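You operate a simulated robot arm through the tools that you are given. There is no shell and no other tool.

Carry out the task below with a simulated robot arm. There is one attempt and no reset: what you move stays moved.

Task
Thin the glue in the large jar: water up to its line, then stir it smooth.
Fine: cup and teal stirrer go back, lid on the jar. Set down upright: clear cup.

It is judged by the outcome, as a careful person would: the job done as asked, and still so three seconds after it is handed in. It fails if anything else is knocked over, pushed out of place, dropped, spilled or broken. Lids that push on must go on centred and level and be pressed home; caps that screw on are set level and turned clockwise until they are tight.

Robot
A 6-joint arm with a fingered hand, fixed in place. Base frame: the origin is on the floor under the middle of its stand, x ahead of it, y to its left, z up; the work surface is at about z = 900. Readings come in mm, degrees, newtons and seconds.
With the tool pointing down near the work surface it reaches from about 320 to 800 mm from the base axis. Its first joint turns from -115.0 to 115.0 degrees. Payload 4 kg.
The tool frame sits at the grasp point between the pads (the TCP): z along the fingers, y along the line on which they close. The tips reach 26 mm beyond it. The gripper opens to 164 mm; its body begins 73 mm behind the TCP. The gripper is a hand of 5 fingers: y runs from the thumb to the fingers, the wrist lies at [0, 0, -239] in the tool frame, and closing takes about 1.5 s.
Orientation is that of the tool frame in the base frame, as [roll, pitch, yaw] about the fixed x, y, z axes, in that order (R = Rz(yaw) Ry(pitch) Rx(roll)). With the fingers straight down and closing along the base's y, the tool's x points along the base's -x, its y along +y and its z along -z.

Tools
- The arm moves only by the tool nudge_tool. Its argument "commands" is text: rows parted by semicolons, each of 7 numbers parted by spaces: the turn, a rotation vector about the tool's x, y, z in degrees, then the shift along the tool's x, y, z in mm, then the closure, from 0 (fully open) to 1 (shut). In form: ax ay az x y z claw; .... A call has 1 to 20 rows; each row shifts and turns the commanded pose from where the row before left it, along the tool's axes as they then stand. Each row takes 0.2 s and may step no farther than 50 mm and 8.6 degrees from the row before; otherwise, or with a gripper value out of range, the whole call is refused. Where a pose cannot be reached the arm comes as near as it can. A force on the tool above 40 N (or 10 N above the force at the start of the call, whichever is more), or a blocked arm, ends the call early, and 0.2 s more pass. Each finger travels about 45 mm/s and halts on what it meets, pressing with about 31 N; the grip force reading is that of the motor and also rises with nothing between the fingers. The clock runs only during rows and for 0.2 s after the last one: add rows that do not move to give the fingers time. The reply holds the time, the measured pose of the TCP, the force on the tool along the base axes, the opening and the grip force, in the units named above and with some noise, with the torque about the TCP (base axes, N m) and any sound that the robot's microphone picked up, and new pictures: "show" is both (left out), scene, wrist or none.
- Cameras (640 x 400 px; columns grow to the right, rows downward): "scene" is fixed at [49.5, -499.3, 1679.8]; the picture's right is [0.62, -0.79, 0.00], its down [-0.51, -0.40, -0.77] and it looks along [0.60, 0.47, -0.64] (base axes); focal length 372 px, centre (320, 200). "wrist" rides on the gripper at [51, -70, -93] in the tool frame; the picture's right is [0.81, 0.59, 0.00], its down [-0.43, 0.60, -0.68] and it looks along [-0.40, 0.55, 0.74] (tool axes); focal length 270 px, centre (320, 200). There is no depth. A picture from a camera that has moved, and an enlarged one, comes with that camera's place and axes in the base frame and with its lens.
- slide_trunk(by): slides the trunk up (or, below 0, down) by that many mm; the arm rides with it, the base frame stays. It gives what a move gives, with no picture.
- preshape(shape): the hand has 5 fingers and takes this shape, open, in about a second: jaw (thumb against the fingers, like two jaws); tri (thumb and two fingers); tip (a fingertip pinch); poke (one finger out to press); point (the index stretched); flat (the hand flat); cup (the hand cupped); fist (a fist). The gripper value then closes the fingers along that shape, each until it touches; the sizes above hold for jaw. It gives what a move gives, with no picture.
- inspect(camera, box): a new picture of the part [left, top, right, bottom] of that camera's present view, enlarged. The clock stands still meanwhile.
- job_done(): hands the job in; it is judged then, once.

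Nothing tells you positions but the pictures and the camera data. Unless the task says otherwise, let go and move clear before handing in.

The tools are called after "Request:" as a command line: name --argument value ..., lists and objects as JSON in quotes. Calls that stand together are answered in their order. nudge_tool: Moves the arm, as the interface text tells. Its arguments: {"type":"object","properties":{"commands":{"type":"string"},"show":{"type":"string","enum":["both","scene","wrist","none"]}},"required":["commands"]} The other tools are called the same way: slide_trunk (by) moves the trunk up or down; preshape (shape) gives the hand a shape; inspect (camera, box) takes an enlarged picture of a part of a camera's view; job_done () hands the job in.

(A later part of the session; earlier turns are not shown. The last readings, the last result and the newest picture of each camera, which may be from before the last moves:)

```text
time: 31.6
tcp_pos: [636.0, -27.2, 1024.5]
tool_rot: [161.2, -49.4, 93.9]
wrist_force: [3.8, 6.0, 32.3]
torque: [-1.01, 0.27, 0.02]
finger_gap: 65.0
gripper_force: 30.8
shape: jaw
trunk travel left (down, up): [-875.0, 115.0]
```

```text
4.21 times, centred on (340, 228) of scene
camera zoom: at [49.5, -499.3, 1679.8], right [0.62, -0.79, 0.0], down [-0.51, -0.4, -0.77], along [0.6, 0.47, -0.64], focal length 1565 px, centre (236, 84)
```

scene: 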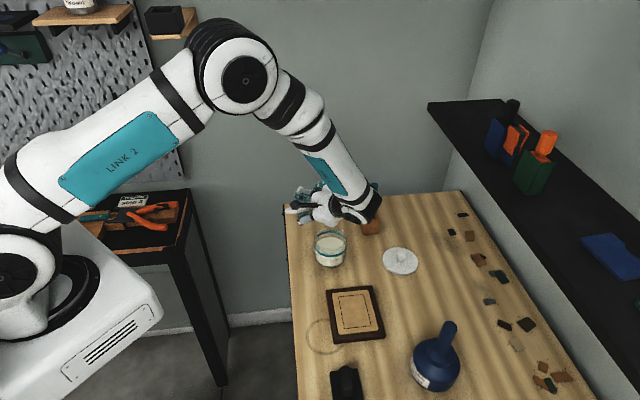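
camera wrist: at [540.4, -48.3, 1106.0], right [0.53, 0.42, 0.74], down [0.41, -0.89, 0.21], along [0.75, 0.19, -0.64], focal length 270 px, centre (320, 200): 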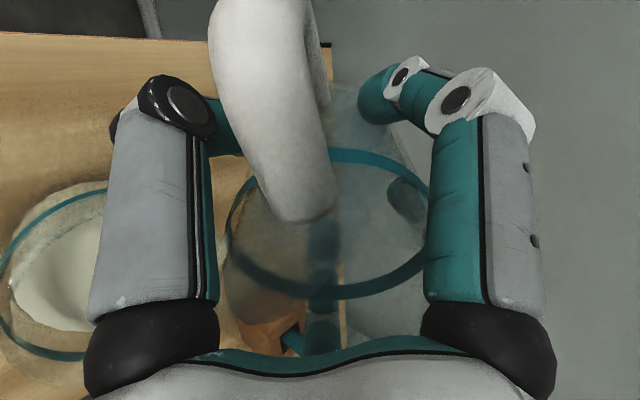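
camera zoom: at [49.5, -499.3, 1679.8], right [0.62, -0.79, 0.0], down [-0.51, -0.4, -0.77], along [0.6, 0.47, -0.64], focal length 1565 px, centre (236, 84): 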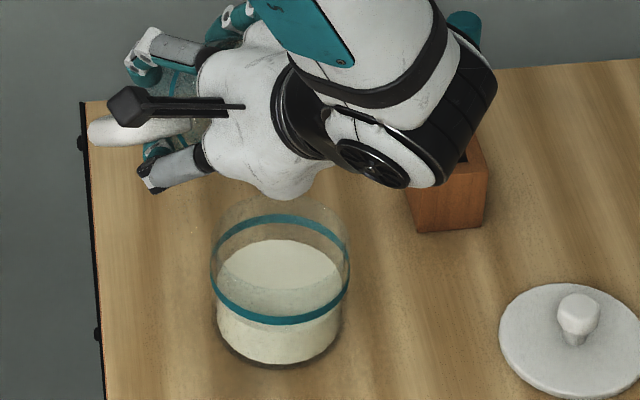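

Contact persists, near the jar's +y rim. I'll back off straight up by 12 mm right away and look closely.

Request:
nudge_tool --commands "0 0 0 4.5 1.5 -3.8 0.7;0 0 0 4.5 1.5 -3.8 0.7;0 0 0 0 0 0 0.7" --show "both"

Request:
inspect --camera "wrist" --box '[190, 110, 450, 330]'

Request:
inspect --camera "scene" --box '[290, 170, 390, 275]'

```text
time: 32.4
tcp_pos: [636.3, -27.9, 1033.5]
tool_rot: [161.7, -49.4, 93.4]
wrist_force: [-0.5, -0.2, -3.0]
torque: [-0.03, -0.03, -0.01]
finger_gap: 65.2
gripper_force: 31.0
shape: jaw
trunk travel left (down, up): [-875.0, 115.0]
camera wrist: at [541.6, -50.5, 1114.9], right [0.53, 0.42, 0.73], down [0.41, -0.89, 0.21], along [0.74, 0.18, -0.64], focal length 270 px, centre (320, 200)
```

scene: 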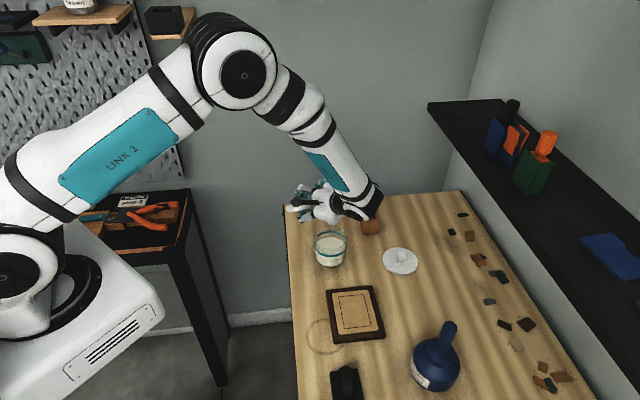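
wrist: 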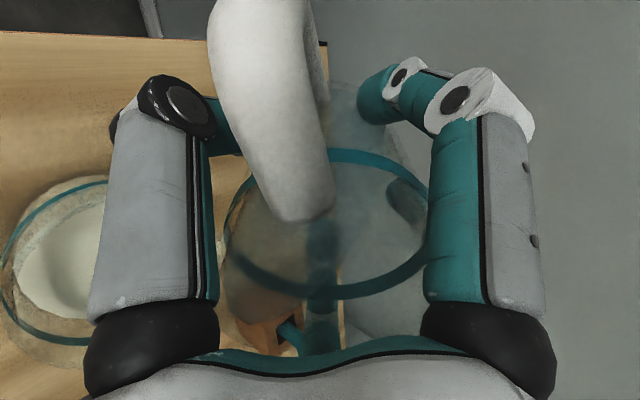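

```text
1.82 times, centred on (320, 220) of wrist
camera zoom: at [541.6, -50.5, 1114.9], right [0.53, 0.42, 0.73], down [0.41, -0.89, 0.21], along [0.74, 0.18, -0.64], focal length 491 px, centre (320, 164)
```

zoom: 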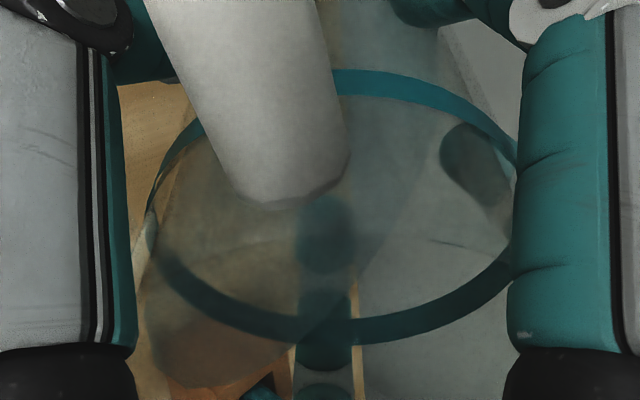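

```text
3.81 times, centred on (340, 222) of scene
camera zoom: at [49.5, -499.3, 1679.8], right [0.62, -0.79, 0.0], down [-0.51, -0.4, -0.77], along [0.6, 0.47, -0.64], focal length 1416 px, centre (244, 114)
```

zoom: 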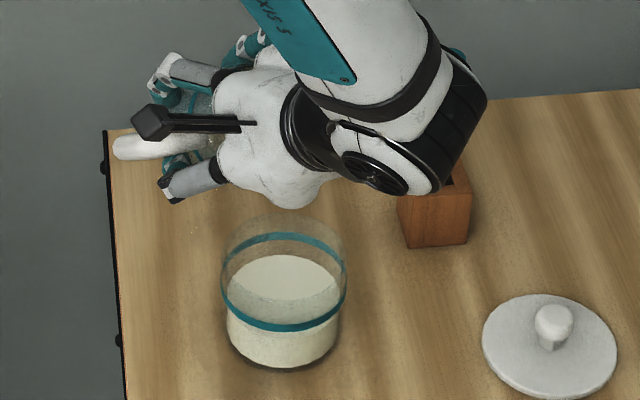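

Request:
inspect --camera "wrist" --box '[0, 160, 220, 390]'

Request:
inspect --camera "scene" --box '[280, 175, 350, 225]'

```text
1.74 times, centred on (110, 275) of wrist
camera zoom: at [541.6, -50.5, 1114.9], right [0.53, 0.42, 0.73], down [0.41, -0.89, 0.21], along [0.74, 0.18, -0.64], focal length 470 px, centre (685, 70)
```

zoom: 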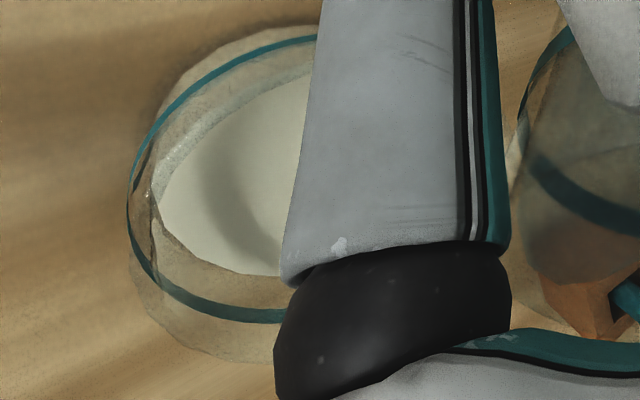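

```text
8.00 times, centred on (315, 200) of scene
camera zoom: at [49.5, -499.3, 1679.8], right [0.62, -0.79, 0.0], down [-0.51, -0.4, -0.77], along [0.6, 0.47, -0.64], focal length 2973 px, centre (360, 200)
```

zoom: 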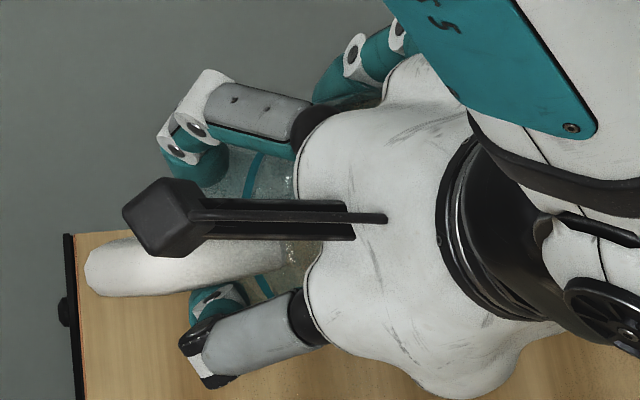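

The contact geometry implies a fifth finger, hidden from both cameras, under the cup on exactly the side I was going to pour from. I'll raise the cup and roll it 35° about its own axis at the same tilt, so the lip's low point falls in the gap between two fingers.

Request:
nudge_tool --commands "0 0 0 15.2 4.1 -12.4 0.7;0 0 0 15.2 4.1 -12.4 0.7;0 0 5 0 0 0 0.7;0 0 7.5 0 0 0 0.7;0 0 7.5 0 0 0 0.7;0 0 7.5 0 0 0 0.7;0 0 7.5 0 0 0 0.7;0 0 0 0 0 0 0.7" --show "both"

Request:
inspect --camera "scene" --box '[280, 160, 380, 275]'

Request:
inspect --camera "wrist" --box '[150, 110, 450, 390]'

```text
time: 34.2
tcp_pos: [636.2, -28.0, 1073.7]
tool_rot: [-156.5, -47.7, 39.4]
wrist_force: [0.8, -0.1, -2.5]
torque: [-0.05, 0.0, -0.01]
finger_gap: 65.3
gripper_force: 30.4
shape: jaw
trunk travel left (down, up): [-875.0, 115.0]
camera wrist: at [580.7, -38.0, 1188.3], right [0.9, 0.04, 0.44], down [0.07, -1.0, -0.06], along [0.44, 0.09, -0.9], focal length 270 px, centre (320, 200)
```

scene: 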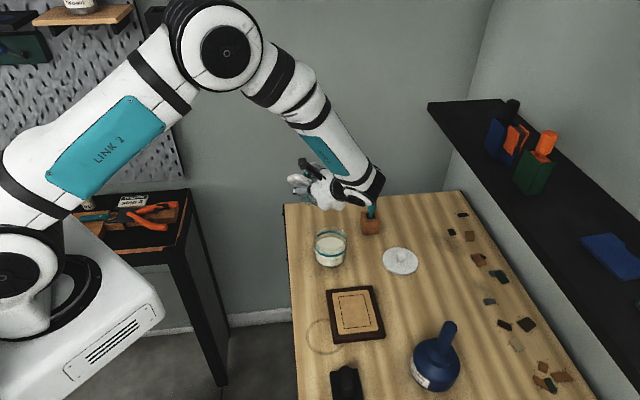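
wrist: 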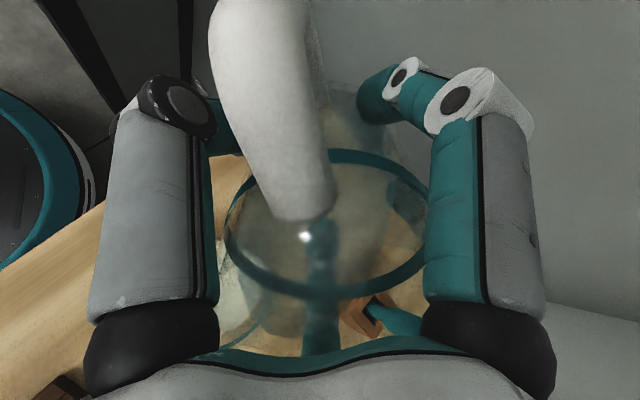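

```text
3.48 times, centred on (330, 218) of scene
camera zoom: at [49.5, -499.3, 1679.8], right [0.62, -0.79, 0.0], down [-0.51, -0.4, -0.77], along [0.6, 0.47, -0.64], focal length 1293 px, centre (285, 139)
```

zoom: 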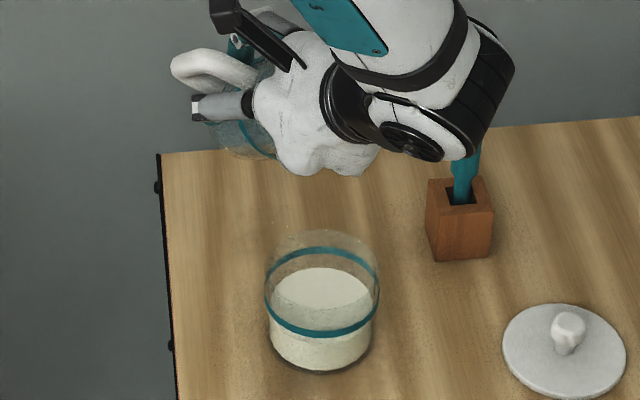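

```text
1.43 times, centred on (300, 250) of wrist
camera zoom: at [580.7, -38.0, 1188.3], right [0.9, 0.04, 0.44], down [0.07, -1.0, -0.06], along [0.44, 0.09, -0.9], focal length 386 px, centre (349, 129)
```

zoom: 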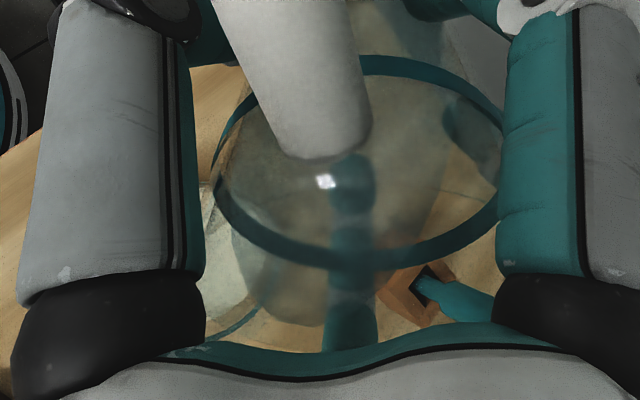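

Now the lip's low point lies between two fingers. I'll lower to TCP z≈1042 and tilt to about 57°, watching force and pictures.

Request:
nudge_tool --commands "0 0 0 -13 4.6 8 0.7;0 0 0 -13 4.6 8 0.7;0.85 2.35 0 0 0 0 0.7;0.85 2.35 0 0 0 0 0.7;0 0 0 0 0 0 0.7" --show "both"

Request:
inspect --camera "scene" --box '[290, 180, 370, 275]'

Request:
inspect --camera "wrist" --box '[190, 130, 440, 360]'

```text
time: 35.4
tcp_pos: [635.0, -32.7, 1044.0]
tool_rot: [-152.5, -52.1, 36.4]
wrist_force: [0.1, -0.3, -3.0]
torque: [-0.04, -0.01, -0.02]
finger_gap: 65.1
gripper_force: 31.4
shape: jaw
trunk travel left (down, up): [-875.0, 115.0]
camera wrist: at [575.4, -51.4, 1153.9], right [0.88, 0.0, 0.47], down [0.08, -0.99, -0.14], along [0.46, 0.16, -0.87], focal length 270 px, centre (320, 200)
```

scene: 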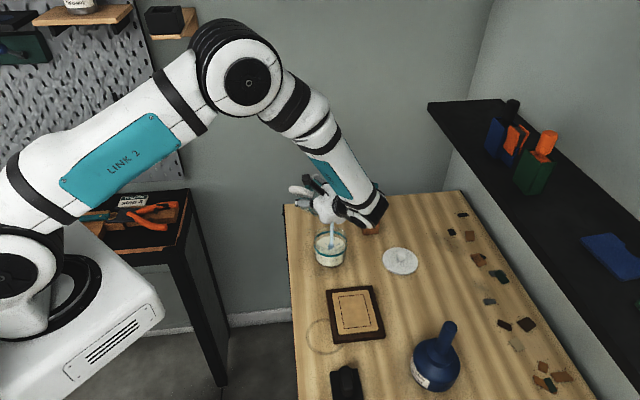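
wrist: 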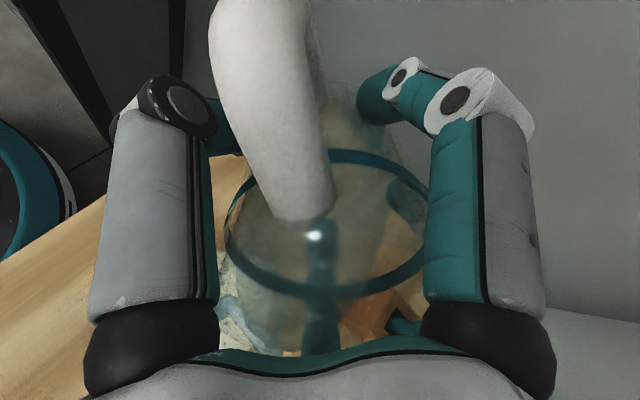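

```text
4.21 times, centred on (330, 228) of scene
camera zoom: at [49.5, -499.3, 1679.8], right [0.62, -0.79, 0.0], down [-0.51, -0.4, -0.77], along [0.6, 0.47, -0.64], focal length 1565 px, centre (278, 84)
```

zoom: 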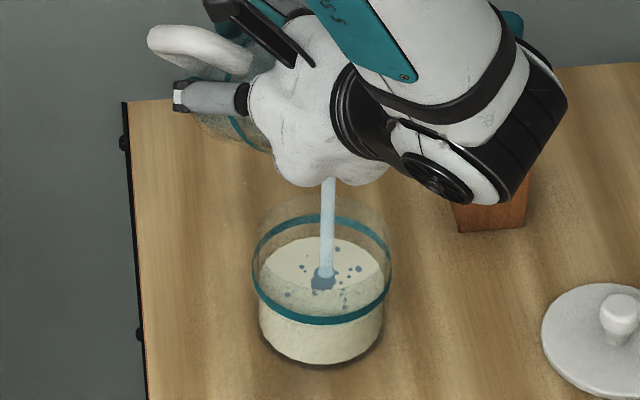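

```text
1.74 times, centred on (315, 245) of wrist
camera zoom: at [575.4, -51.4, 1153.9], right [0.88, 0.0, 0.47], down [0.08, -0.99, -0.14], along [0.46, 0.16, -0.87], focal length 470 px, centre (329, 122)
```

zoom: 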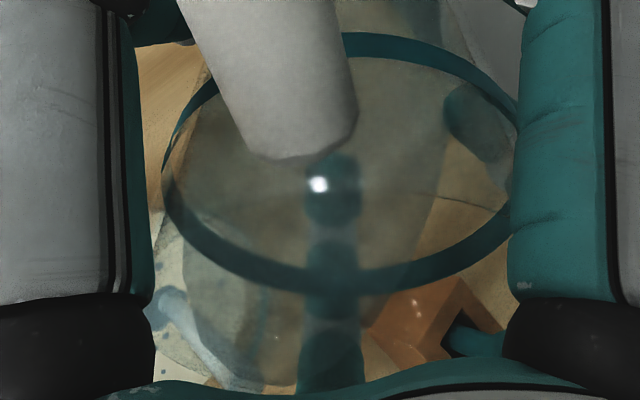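

Water is now streaming cleanly into the middle of the jar. I'll hold still briefly and watch the level.

Request:
nudge_tool --commands "0 0 0 0 0 0 0.7;0 0 0 0 0 0 0.7" --show "none"

Request:
inspect --camera "scene" --box '[295, 205, 365, 275]'

```text
time: 36.0
tcp_pos: [634.7, -33.8, 1043.2]
tool_rot: [-152.5, -52.0, 36.4]
wrist_force: [0.7, 0.7, -2.6]
torque: [-0.05, -0.04, 0.05]
finger_gap: 65.1
gripper_force: 30.6
shape: jaw
trunk travel left (down, up): [-875.0, 115.0]
```

```text
5.71 times, centred on (330, 240) of scene
camera zoom: at [49.5, -499.3, 1679.8], right [0.62, -0.79, 0.0], down [-0.51, -0.4, -0.77], along [0.6, 0.47, -0.64], focal length 2124 px, centre (263, -29)
```

zoom: 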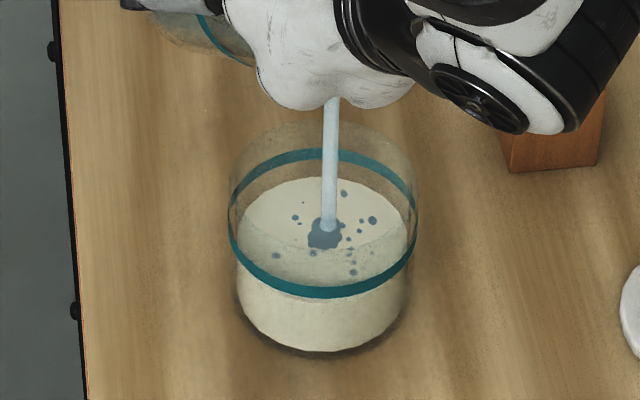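

Request:
nudge_tool --commands "0 0 0 0 0 0 0.7;0 0 0 0 0 0 0.7;0 0 0 0 0 0 0.7" --show "none"

Request:
inspect --camera "scene" --box '[295, 205, 365, 275]'

```text
time: 36.8
tcp_pos: [634.0, -32.8, 1042.1]
tool_rot: [-152.4, -52.0, 36.3]
wrist_force: [0.5, 0.2, -2.4]
torque: [-0.06, -0.04, 0.0]
finger_gap: 65.1
gripper_force: 31.2
shape: jaw
trunk travel left (down, up): [-875.0, 115.0]
```

```text
5.71 times, centred on (330, 240) of scene
camera zoom: at [49.5, -499.3, 1679.8], right [0.62, -0.79, 0.0], down [-0.51, -0.4, -0.77], along [0.6, 0.47, -0.64], focal length 2124 px, centre (263, -29)
```

zoom: 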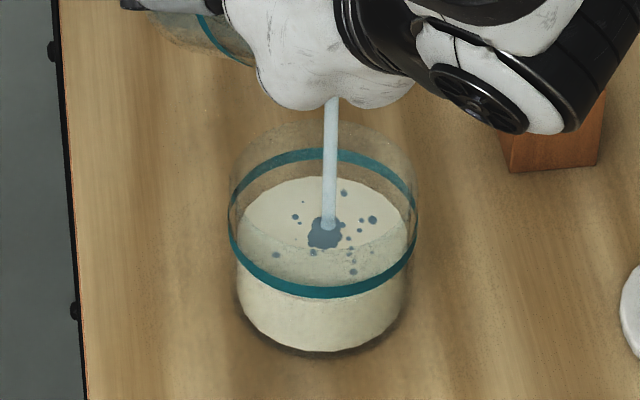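

The stream is thinning as the cup empties past its lip. I'll tilt about 3° further and watch.

Request:
nudge_tool --commands "0.5 1.4 0 0 0 0 0.7;0.5 1.4 0 0 0 0 0.7;0 0 0 0 0 0 0.7;0 0 0 0 0 0 0.7" --show "none"

Request:
inspect --camera "scene" --box '[295, 205, 365, 275]'

```text
time: 37.8
tcp_pos: [635.2, -32.4, 1043.4]
tool_rot: [-149.7, -54.5, 34.0]
wrist_force: [0.1, -0.1, -2.7]
torque: [-0.01, -0.02, 0.01]
finger_gap: 65.1
gripper_force: 30.7
shape: jaw
trunk travel left (down, up): [-875.0, 115.0]
```

```text
5.71 times, centred on (330, 240) of scene
camera zoom: at [49.5, -499.3, 1679.8], right [0.62, -0.79, 0.0], down [-0.51, -0.4, -0.77], along [0.6, 0.47, -0.64], focal length 2124 px, centre (263, -29)
```

zoom: 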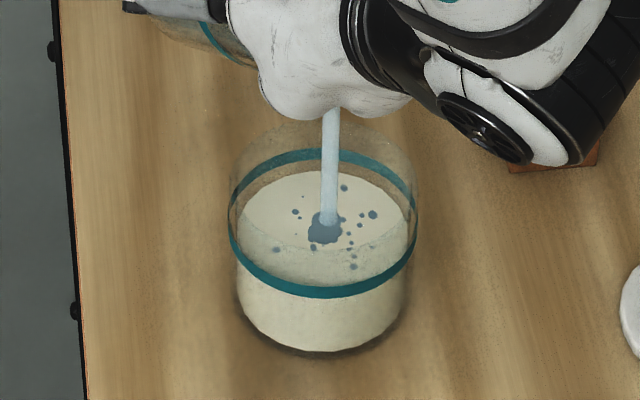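

Request:
nudge_tool --commands "0.5 1.4 0 0 0 0 0.7;0.5 1.4 0 0 0 0 0.7;0 0 0 0 0 0 0.7;0 0 0 0 0 0 0.7;0 0 0 0 0 0 0.7" --show "none"

Request:
inspect --camera "scene" --box '[295, 205, 365, 275]'

```text
time: 39.0
tcp_pos: [635.8, -32.4, 1042.5]
tool_rot: [-146.6, -57.0, 31.5]
wrist_force: [-0.8, 0.6, -2.2]
torque: [-0.03, 0.0, 0.04]
finger_gap: 64.9
gripper_force: 31.1
shape: jaw
trunk travel left (down, up): [-875.0, 115.0]
```

```text
5.71 times, centred on (330, 240) of scene
camera zoom: at [49.5, -499.3, 1679.8], right [0.62, -0.79, 0.0], down [-0.51, -0.4, -0.77], along [0.6, 0.47, -0.64], focal length 2124 px, centre (263, -29)
```

zoom: 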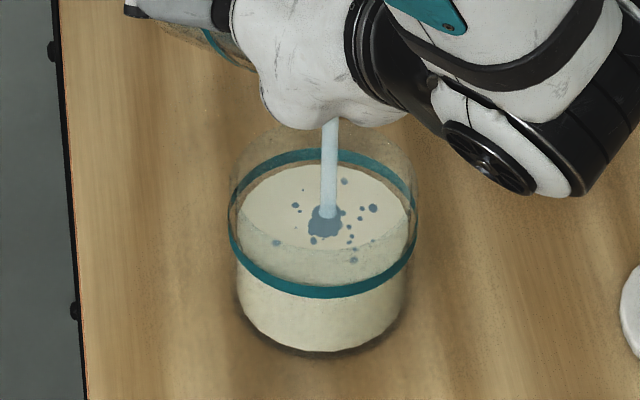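

Request:
nudge_tool --commands "0.45 1.2 0 0 0 0 0.7;0.45 1.2 0 0 0 0 0.7;0 0 0 0 0 0 0.7;0 0 0 0 0 0 0.7;0 0 0 0 0 0 0.7" --show "none"

Request:
inspect --camera "scene" --box '[305, 215, 355, 265]'

```text
time: 40.2
tcp_pos: [634.7, -32.6, 1042.3]
tool_rot: [-143.5, -58.8, 28.9]
wrist_force: [0.1, 0.0, -2.5]
torque: [-0.04, -0.01, 0.03]
finger_gap: 65.2
gripper_force: 31.2
shape: jaw
trunk travel left (down, up): [-875.0, 115.0]
```

```text
8.00 times, centred on (330, 240) of scene
camera zoom: at [49.5, -499.3, 1679.8], right [0.62, -0.79, 0.0], down [-0.51, -0.4, -0.77], along [0.6, 0.47, -0.64], focal length 2973 px, centre (240, -120)
```

zoom: 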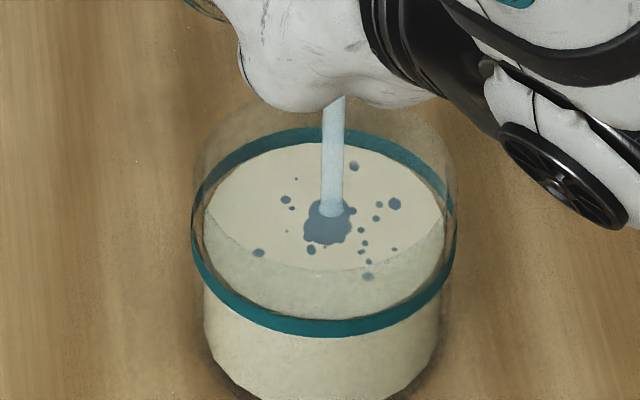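

The level has reached the line, at about z≈943. I'll stop the pour now by tilting back quickly but smoothly.

Request:
nudge_tool --commands "-2.7 -7.5 0 0 0 0 0.7;-2.7 -7.5 0 0 0 0 0.7;-2.7 -7.5 0 0 0 0 0.7;0 0 0 0 0 0 0.7;0 0 0 0 0 0 0.7;0 0 0 0 0 0 0.7" --show "scene"

Request:
inspect --camera "scene" --box '[305, 215, 355, 265]'

```text
time: 41.6
tcp_pos: [634.7, -33.3, 1043.0]
tool_rot: [-163.4, -38.6, 44.1]
wrist_force: [-0.4, 0.0, -1.6]
torque: [-0.03, -0.02, -0.01]
finger_gap: 64.9
gripper_force: 31.2
shape: jaw
trunk travel left (down, up): [-875.0, 115.0]
```

scene: 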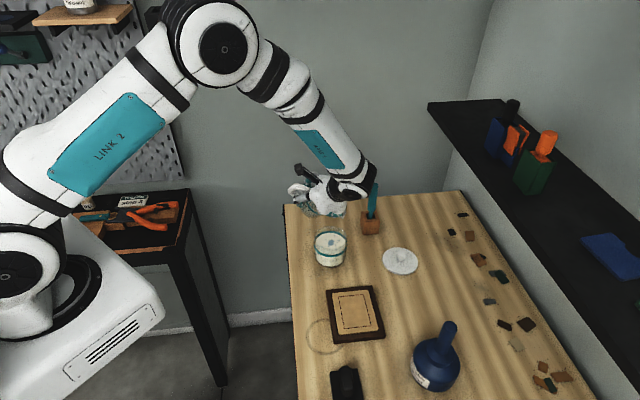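

```text
8.00 times, centred on (330, 240) of scene
camera zoom: at [49.5, -499.3, 1679.8], right [0.62, -0.79, 0.0], down [-0.51, -0.4, -0.77], along [0.6, 0.47, -0.64], focal length 2973 px, centre (240, -120)
```

zoom: 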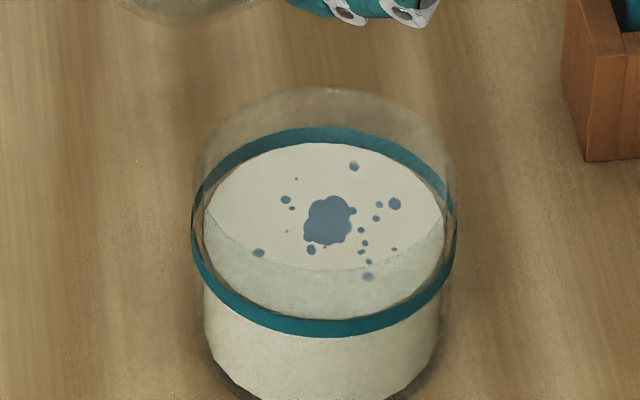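

Request:
inspect --camera "scene" --box '[312, 222, 350, 262]'

Request:
inspect --camera "scene" --box '[270, 155, 390, 280]'

```text
10.00 times, centred on (331, 242) of scene
camera zoom: at [49.5, -499.3, 1679.8], right [0.62, -0.79, 0.0], down [-0.51, -0.4, -0.77], along [0.6, 0.47, -0.64], focal length 3716 px, centre (210, -220)
```

zoom: 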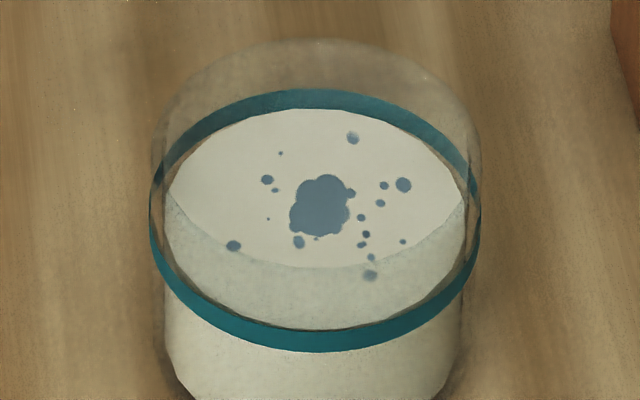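

```text
3.20 times, centred on (330, 218) of scene
camera zoom: at [49.5, -499.3, 1679.8], right [0.62, -0.79, 0.0], down [-0.51, -0.4, -0.77], along [0.6, 0.47, -0.64], focal length 1189 px, centre (288, 144)
```

zoom: 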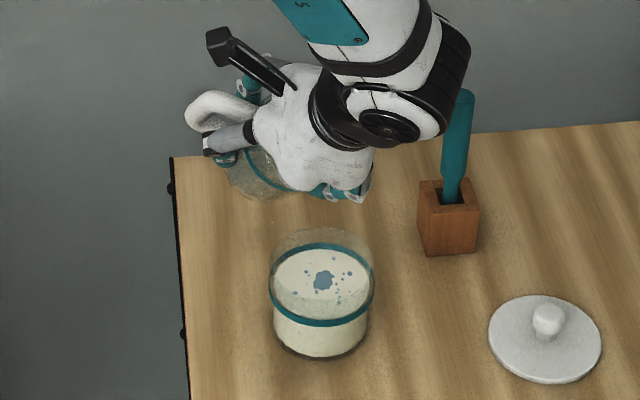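

The level sits right within the line's band and the stream has stopped. I'll raise the cup and bring it upright over the jar, so any drip falls inside.

Request:
nudge_tool --commands "0 0 0 10.9 -3.9 -13.1 0.7;0 0 0 10.9 -3.9 -13.1 0.7;-2.84 -7.8 0 0 0 0 0.7;-2.84 -7.8 0 0 0 0 0.7;-2.84 -7.8 0 0 0 0 0.7;-2.84 -7.8 0 0 0 0 0.7;-2.84 -7.8 0 0 0 0 0.7;0 0 0 0 0 0 0.7" --show "both"

```text
time: 43.4
tcp_pos: [634.2, -34.9, 1078.1]
tool_rot: [179.9, -0.1, 50.0]
wrist_force: [-0.5, 0.1, -2.2]
torque: [-0.05, 0.01, 0.02]
finger_gap: 65.2
gripper_force: 31.0
shape: jaw
trunk travel left (down, up): [-875.0, 115.0]
camera wrist: at [613.8, 51.9, 1171.4], right [0.97, 0.24, 0.0], down [0.18, -0.71, 0.68], along [0.17, -0.66, -0.73], focal length 270 px, centre (320, 200)
```

scene: 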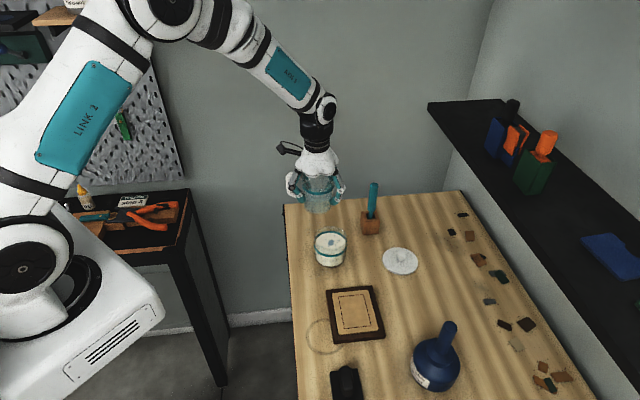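
wrist: 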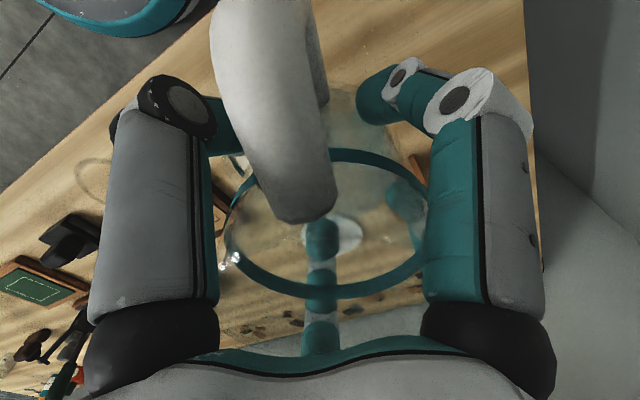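

Request:
nudge_tool --commands "0 0 -7.4 0 0 0 0.7;0 0 -7.4 0 0 0 0.7;0 0 -7.5 0 0 0 0.7;0 0 0 -14 3.1 0 0.7;0 0 0 -28 6.2 0 0.7;0 0 0 -32 7.1 0 0.7;0 0 0 -32 7.1 0 0.7;0 0 0 -32 7.1 0 0.7;0 0 0 -32 7.1 0 0.7;0 0 0 -32 7.1 0 0.7;0 0 0 -32 7.1 0 0.7;0 0 0 -32 7.1 0 0.7;0 0 0 -30 6.7 0 0.7;0 0 0 -20 4.4 0 0.7;0 0 0 -10.4 2.4 0 0.7;0 0 0 0 0 0 0.7" --show "none"

```text
time: 46.8
tcp_pos: [603.8, -366.5, 1077.1]
tool_rot: [179.9, 0.0, 72.3]
wrist_force: [0.3, -0.4, -1.6]
torque: [0.01, -0.03, 0.01]
finger_gap: 65.1
gripper_force: 30.6
shape: jaw
trunk travel left (down, up): [-875.0, 115.0]
```

Request:
nudge_tool --commands "0 0 0 0 0 20 0.7;0 0 0 0 0 28 0.7;0 0 0 0 0 28 0.7;0 0 0 0 0 25 0.7;0 0 0 0 0 15 0.7;0 0 0 0 0 0 0.7" --show "both"

Request:
inspect --camera "scene" --box '[370, 220, 480, 330]'

```text
time: 48.2
tcp_pos: [605.4, -365.7, 961.6]
tool_rot: [179.9, 0.0, 72.2]
wrist_force: [0.1, 0.3, -2.3]
torque: [-0.03, 0.01, 0.0]
finger_gap: 64.9
gripper_force: 31.1
shape: jaw
trunk travel left (down, up): [-875.0, 115.0]
camera wrist: at [554.2, -294.6, 1055.6], right [0.81, 0.59, 0.0], down [0.43, -0.59, 0.68], along [0.4, -0.55, -0.73], focal length 270 px, centre (320, 200)
```

scene: 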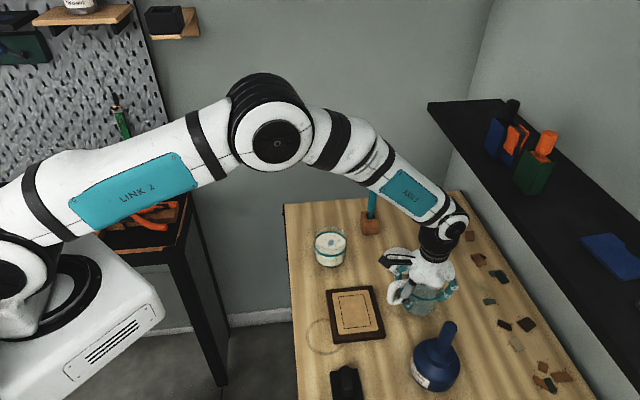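
wrist: 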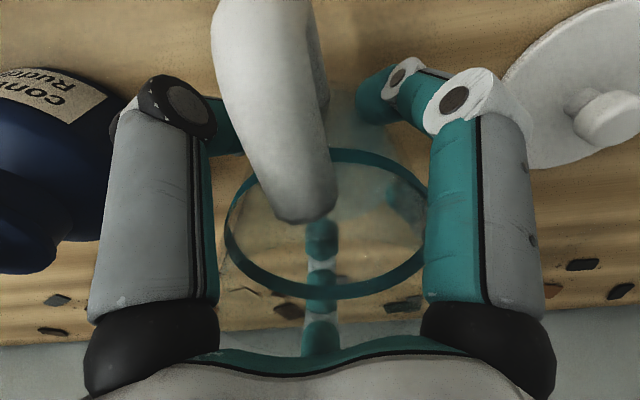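

```text
3.64 times, centred on (425, 275) of scene
camera zoom: at [49.5, -499.3, 1679.8], right [0.62, -0.79, 0.0], down [-0.51, -0.4, -0.77], along [0.6, 0.47, -0.64], focal length 1352 px, centre (-62, -73)
```

zoom: 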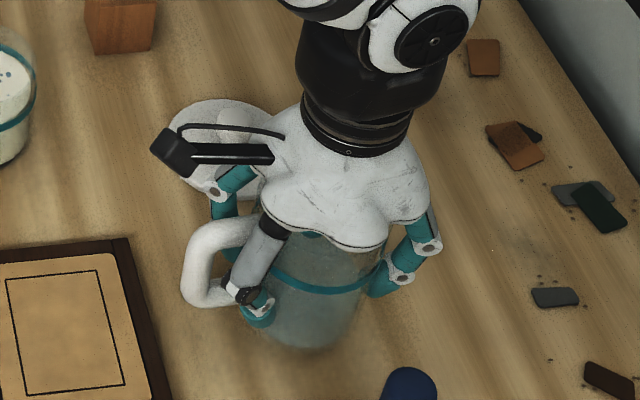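

Request:
nudge_tool --commands "0 0 0 -2 -0.5 4 0.7;0 0 0 0 0 3 0.7;0 0 0 0 0 2 0.7;0 0 0 0 0 0 0.7" --show "none"

```text
time: 49.2
tcp_pos: [603.5, -367.9, 953.2]
tool_rot: [179.9, 0.1, 72.4]
wrist_force: [0.2, -0.9, -2.6]
torque: [-0.01, 0.0, 0.0]
finger_gap: 65.1
gripper_force: 31.3
shape: jaw
trunk travel left (down, up): [-875.0, 115.0]
```

Request:
nudge_tool --commands "0 0 0 0 0 1.5 0.7;0 0 0 0 0 1 0.7;0 0 0 0 0 0 0.7" --show "none"

```text
time: 50.0
tcp_pos: [604.2, -368.3, 950.8]
tool_rot: [179.9, 0.1, 72.3]
wrist_force: [-0.5, -1.1, -1.0]
torque: [0.03, -0.03, 0.0]
finger_gap: 64.9
gripper_force: 30.4
shape: jaw
trunk travel left (down, up): [-875.0, 115.0]
```

Request:
nudge_tool --commands "0 0 0 0 0 1 0.7;0 0 0 0 0 0 0.7" --show "none"

```text
time: 50.6
tcp_pos: [603.8, -369.0, 950.0]
tool_rot: [179.8, 0.0, 72.3]
wrist_force: [0.4, -0.3, 3.4]
torque: [0.1, 0.01, 0.02]
finger_gap: 64.8
gripper_force: 31.1
shape: jaw
trunk travel left (down, up): [-875.0, 115.0]
```

The cup is resting on the table. I'll open the fingers gently.

Request:
nudge_tool --commands "0 0 0 0 0 0 0.6;0 0 0 0 0 0 0.52;0 0 0 0 0 0 0.45;0 0 0 0 0 0 0.38;0 0 0 0 0 0 0.32;0 0 0 0 0 0 0.3;0 0 0 0 0 0 0.3" --show "both"

Request:
inspect --camera "scene" --box '[370, 220, 480, 330]'

```text
time: 52.2
tcp_pos: [603.2, -366.9, 949.8]
tool_rot: [179.9, 0.0, 72.4]
wrist_force: [0.1, 0.2, -0.7]
torque: [-0.02, 0.0, -0.01]
finger_gap: 114.3
gripper_force: 0.0
shape: jaw
trunk travel left (down, up): [-875.0, 115.0]
camera wrist: at [552.2, -296.4, 1043.2], right [0.81, 0.59, 0.0], down [0.43, -0.59, 0.68], along [0.4, -0.55, -0.73], focal length 270 px, centre (320, 200)
```

scene: 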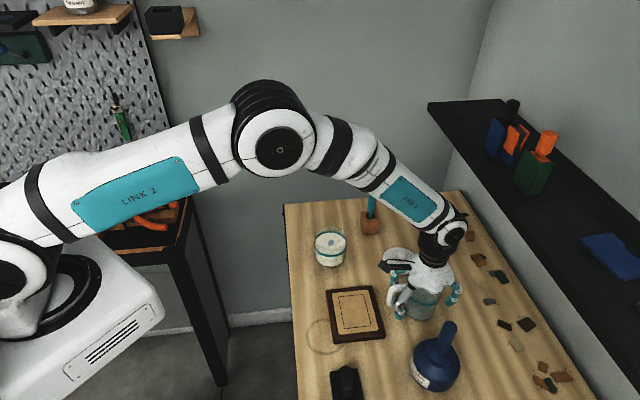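
wrist: 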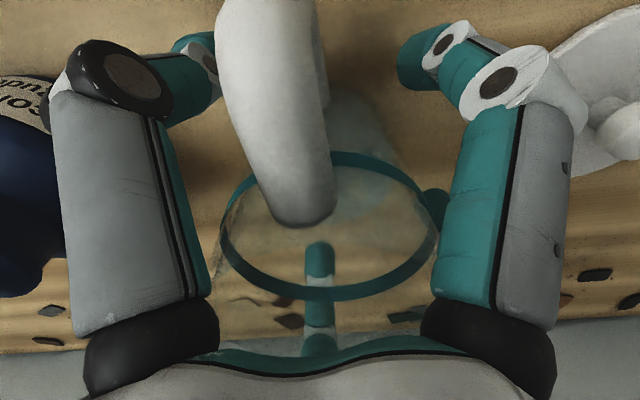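

```text
3.64 times, centred on (425, 275) of scene
camera zoom: at [49.5, -499.3, 1679.8], right [0.62, -0.79, 0.0], down [-0.51, -0.4, -0.77], along [0.6, 0.47, -0.64], focal length 1352 px, centre (-62, -73)
```

zoom: 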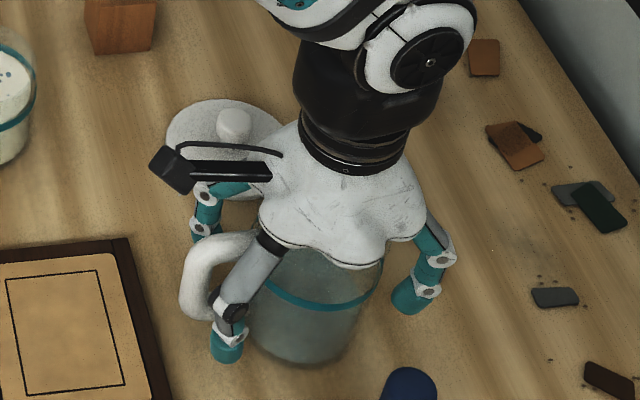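

The cup is back in its spot, upright. Next I'll withdraw straight up and go above the stirrer at about (766,-123).

Request:
nudge_tool --commands "0 0 0 0 0 -20 0.3;0 0 0 0 0 -30 0.3;0 0 0 0 0 -40 0.3;0 0 0 0 0 -40 0.3;0 0 0 0 0 -40 0.3;0 0 0 0 0 -40 0.3;0 0 0 0 0 -25 0.3;0 0 0 35.2 10.2 0 0.3;0 0 0 35.2 10.2 0 0.3;0 0 0 35.2 10.2 0 0.3;0 0 0 35.2 10.2 0 0.3;0 0 0 35.2 10.2 0 0.3;0 0 0 35.2 10.2 0 0.3;0 0 0 35.2 10.2 0 0.3;0 0 0 35.2 10.2 0 0.3;0 0 0 0 0 0 0.3" --show "both"

Request:
inspect --camera "scene" --box '[370, 230, 480, 340]'

```text
time: 55.6
tcp_pos: [767.1, -124.9, 1186.3]
tool_rot: [179.8, 0.0, 72.3]
wrist_force: [-0.4, 0.2, 0.6]
torque: [0.02, -0.02, -0.01]
finger_gap: 114.0
gripper_force: 0.0
shape: jaw
trunk travel left (down, up): [-875.0, 115.0]
camera wrist: at [715.3, -53.3, 1278.9], right [0.81, 0.59, 0.0], down [0.43, -0.59, 0.68], along [0.4, -0.55, -0.73], focal length 270 px, centre (320, 200)
```

scene: 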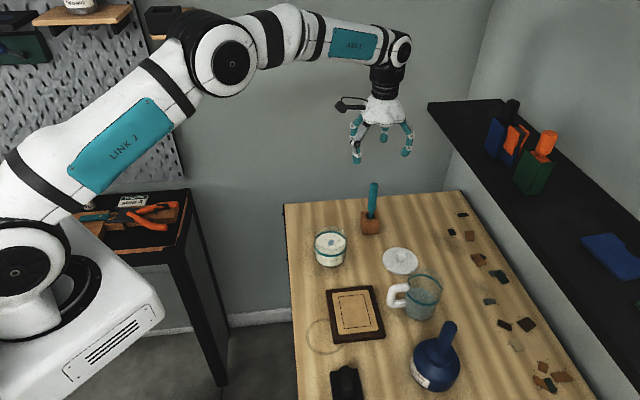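
wrist: 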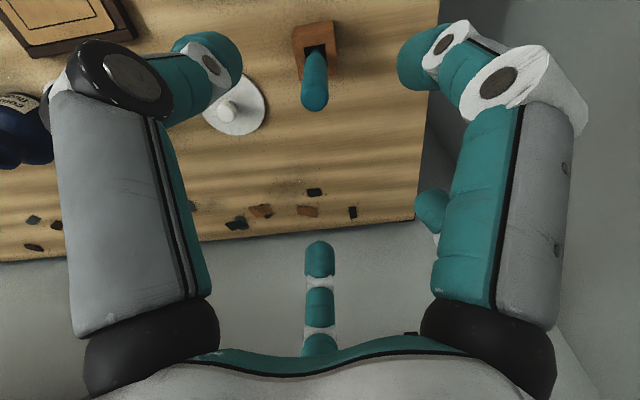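

```text
3.64 times, centred on (425, 285) of scene
camera zoom: at [49.5, -499.3, 1679.8], right [0.62, -0.79, 0.0], down [-0.51, -0.4, -0.77], along [0.6, 0.47, -0.64], focal length 1352 px, centre (-62, -109)
```

zoom: 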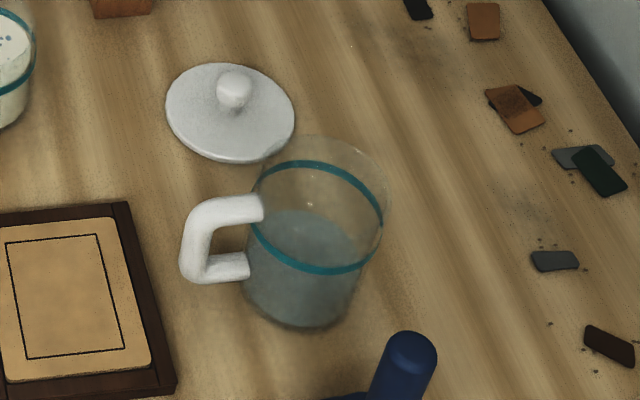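

The cup is back as it was, with less water. I'll zoom the wrist view to locate the stirrer precisely.

Request:
inspect --camera "wrist" --box '[260, 0, 380, 130]'

```text
3.08 times, centred on (320, 65) of wrist
camera zoom: at [715.3, -53.3, 1278.9], right [0.81, 0.59, 0.0], down [0.43, -0.59, 0.68], along [0.4, -0.55, -0.73], focal length 832 px, centre (320, 615)
```

zoom: 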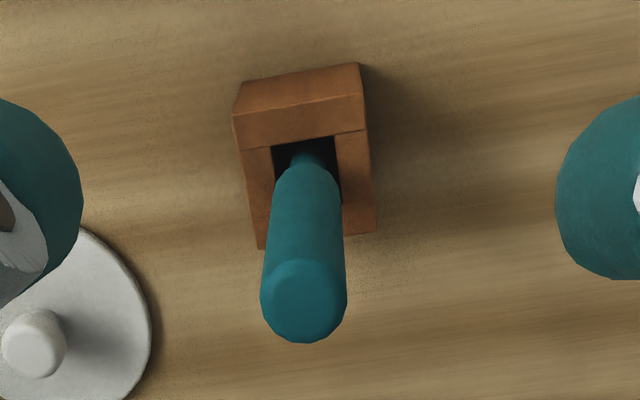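

The stirrer's axis is at about (762,-125), with its top at z≈1071. I'll try the tri shape here in free air and see how its fingertips sit.

Request:
preshape --shape "tri"

Request:
inspect --camera "scene" --box '[320, 60, 440, 180]'

Request:
inspect --camera "wrist" --box '[0, 0, 640, 400]'

```text
time: 56.5
tcp_pos: [767.1, -124.0, 1186.0]
tool_rot: [179.9, 0.1, 72.4]
wrist_force: [0.3, -0.2, -0.4]
torque: [-0.01, 0.0, 0.0]
finger_gap: 164.1
gripper_force: 0.1
shape: tri
trunk travel left (down, up): [-875.0, 115.0]
```

```text
3.33 times, centred on (380, 120) of scene
camera zoom: at [49.5, -499.3, 1679.8], right [0.62, -0.79, 0.0], down [-0.51, -0.4, -0.77], along [0.6, 0.47, -0.64], focal length 1239 px, centre (120, 467)
```

zoom: 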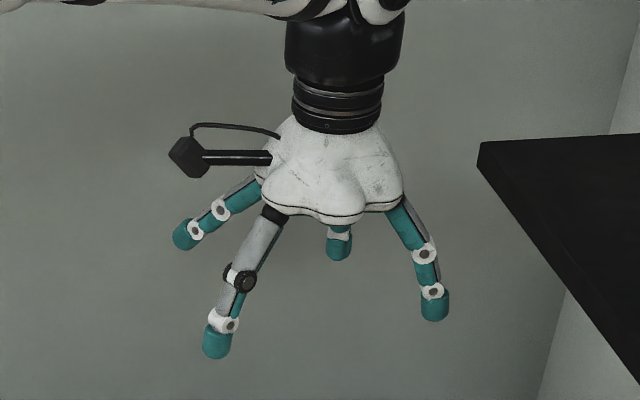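

```text
1.00 times, centred on (320, 200) of wrist (not enlarged: the box is as wide or as high as the picture)
camera zoom: at [715.7, -53.0, 1278.5], right [0.81, 0.59, 0.0], down [0.43, -0.59, 0.68], along [0.4, -0.55, -0.73], focal length 270 px, centre (320, 200)
```

zoom: 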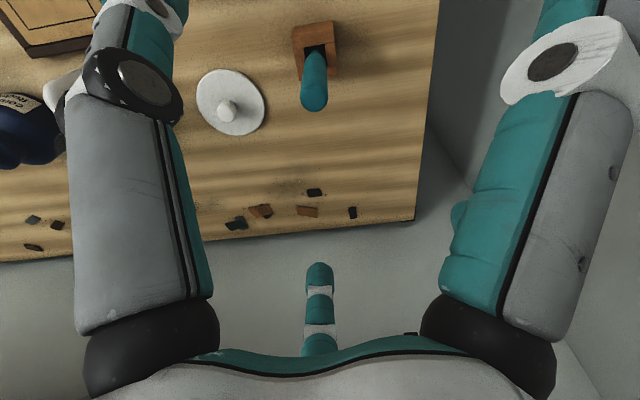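

Before gripping, I'll close the tri shape in free air to see where the three fingertips converge.

Request:
nudge_tool --commands "0 0 0 0 0 0 0.3;0 0 0 0 0 0 0.6;0 0 0 0 0 0 0.8;0 0 0 0 0 0 0.8;0 0 0 0 0 0 0.8;0 0 0 0 0 0 0.8;0 0 0 0 0 0 0.8;0 0 0 0 0 0 0.8;0 0 0 0 0 0 0.8" --show "wrist"

Request:
inspect --camera "scene" --box '[320, 60, 440, 180]'

```text
time: 58.5
tcp_pos: [767.2, -123.7, 1185.1]
tool_rot: [179.8, -0.1, 72.3]
wrist_force: [0.3, -0.5, -0.3]
torque: [0.04, 0.0, -0.01]
finger_gap: 33.4
gripper_force: 0.0
shape: tri
trunk travel left (down, up): [-875.0, 115.0]
camera wrist: at [715.7, -53.0, 1278.5], right [0.81, 0.59, 0.0], down [0.43, -0.59, 0.68], along [0.4, -0.55, -0.73], focal length 270 px, centre (320, 200)
```

wrist: 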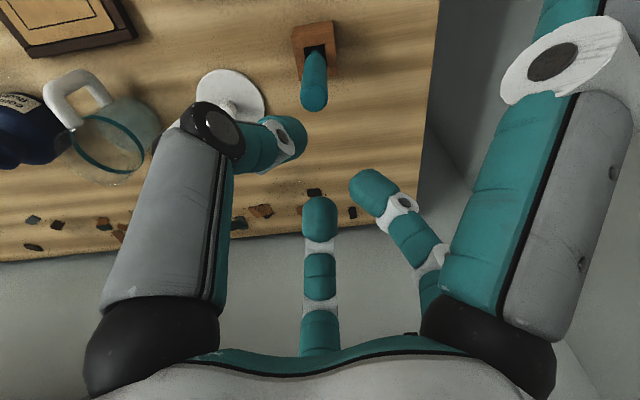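

```text
3.33 times, centred on (380, 120) of scene
camera zoom: at [49.5, -499.3, 1679.8], right [0.62, -0.79, 0.0], down [-0.51, -0.4, -0.77], along [0.6, 0.47, -0.64], focal length 1239 px, centre (120, 467)
```

zoom: 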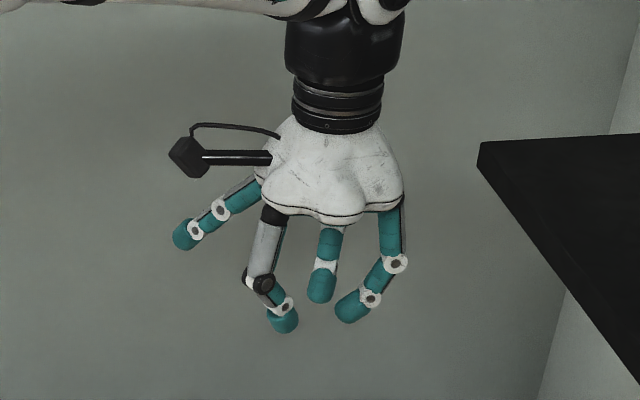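

The tri grip converges neatly around the TCP with thumb and two fingers. I'll open partway, centre over the stirrer and descend around its handle.

Request:
nudge_tool --commands "0 0 0 -2.2 -1.5 0 0.55;0 0 0 -2.2 -1.5 10 0.5;0 0 0 0 0 25 0.5;0 0 0 0 0 25 0.5;0 0 0 0 0 20 0.5;0 0 0 0 0 0 0.5" --show "both"

Request:
inspect --camera "scene" --box '[320, 100, 430, 240]'

```text
time: 59.9
tcp_pos: [763.3, -127.2, 1104.7]
tool_rot: [179.8, 0.1, 72.3]
wrist_force: [0.2, 0.8, 0.0]
torque: [0.01, -0.03, 0.01]
finger_gap: 81.9
gripper_force: 0.0
shape: tri
trunk travel left (down, up): [-875.0, 115.0]
camera wrist: at [711.2, -55.5, 1198.0], right [0.81, 0.59, 0.0], down [0.43, -0.59, 0.68], along [0.4, -0.55, -0.73], focal length 270 px, centre (320, 200)
```

scene: 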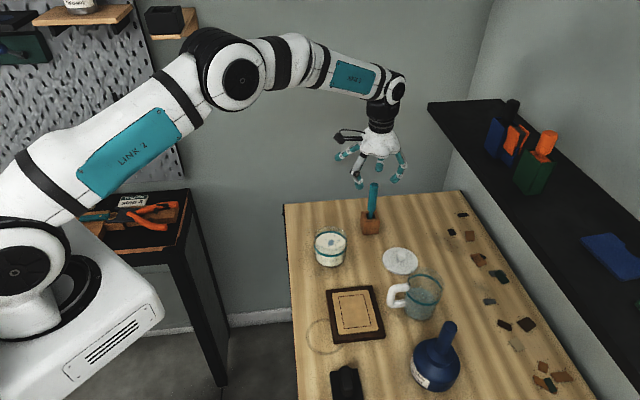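
wrist: 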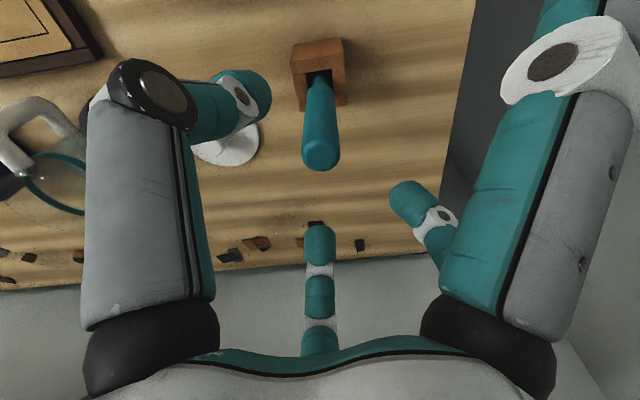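

```text
2.86 times, centred on (375, 170) of scene
camera zoom: at [49.5, -499.3, 1679.8], right [0.62, -0.79, 0.0], down [-0.51, -0.4, -0.77], along [0.6, 0.47, -0.64], focal length 1062 px, centre (163, 286)
```

zoom: 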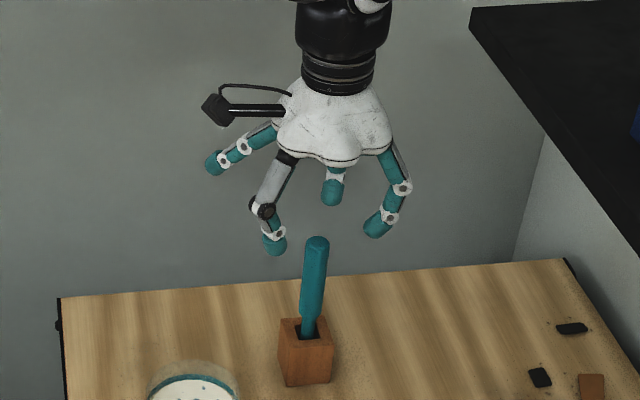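

Request:
nudge_tool --commands "0 0 0 0 0 20 0.5;0 0 0 0 0 20 0.5;0 0 0 0 0 20 0.5;0 0 0 0 0 9 0.5;0 0 0 0 0 0 0.5" --show "wrist"

Request:
inspect --camera "scene" --box '[320, 120, 430, 245]'

```text
time: 61.1
tcp_pos: [762.3, -127.6, 1036.6]
tool_rot: [179.9, 0.0, 72.3]
wrist_force: [0.7, 0.3, 0.0]
torque: [0.0, 0.02, -0.05]
finger_gap: 81.8
gripper_force: 0.0
shape: tri
trunk travel left (down, up): [-875.0, 115.0]
camera wrist: at [711.2, -56.4, 1129.0], right [0.81, 0.59, 0.0], down [0.43, -0.59, 0.68], along [0.4, -0.55, -0.73], focal length 270 px, centre (320, 200)
```

wrist: 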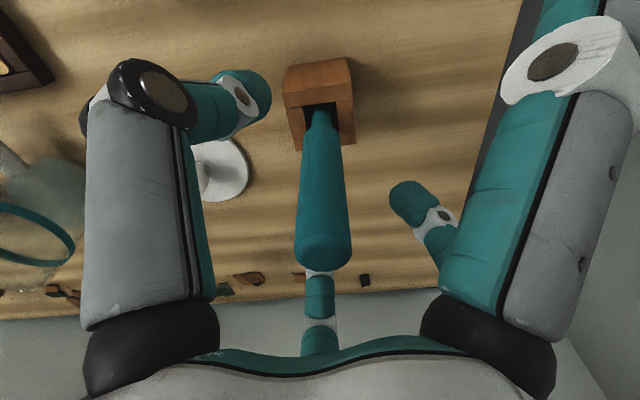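

```text
3.20 times, centred on (375, 182) of scene
camera zoom: at [49.5, -499.3, 1679.8], right [0.62, -0.79, 0.0], down [-0.51, -0.4, -0.77], along [0.6, 0.47, -0.64], focal length 1189 px, centre (144, 256)
```

zoom: 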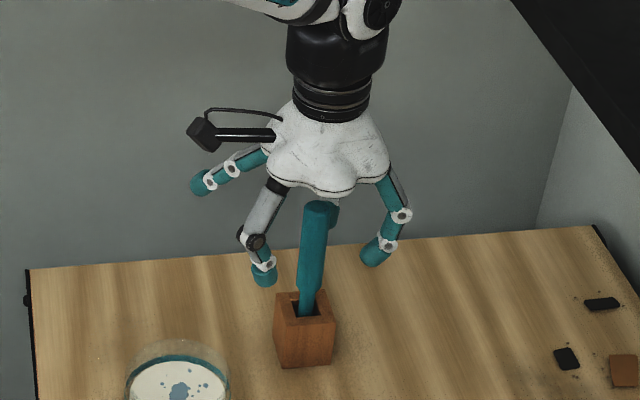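

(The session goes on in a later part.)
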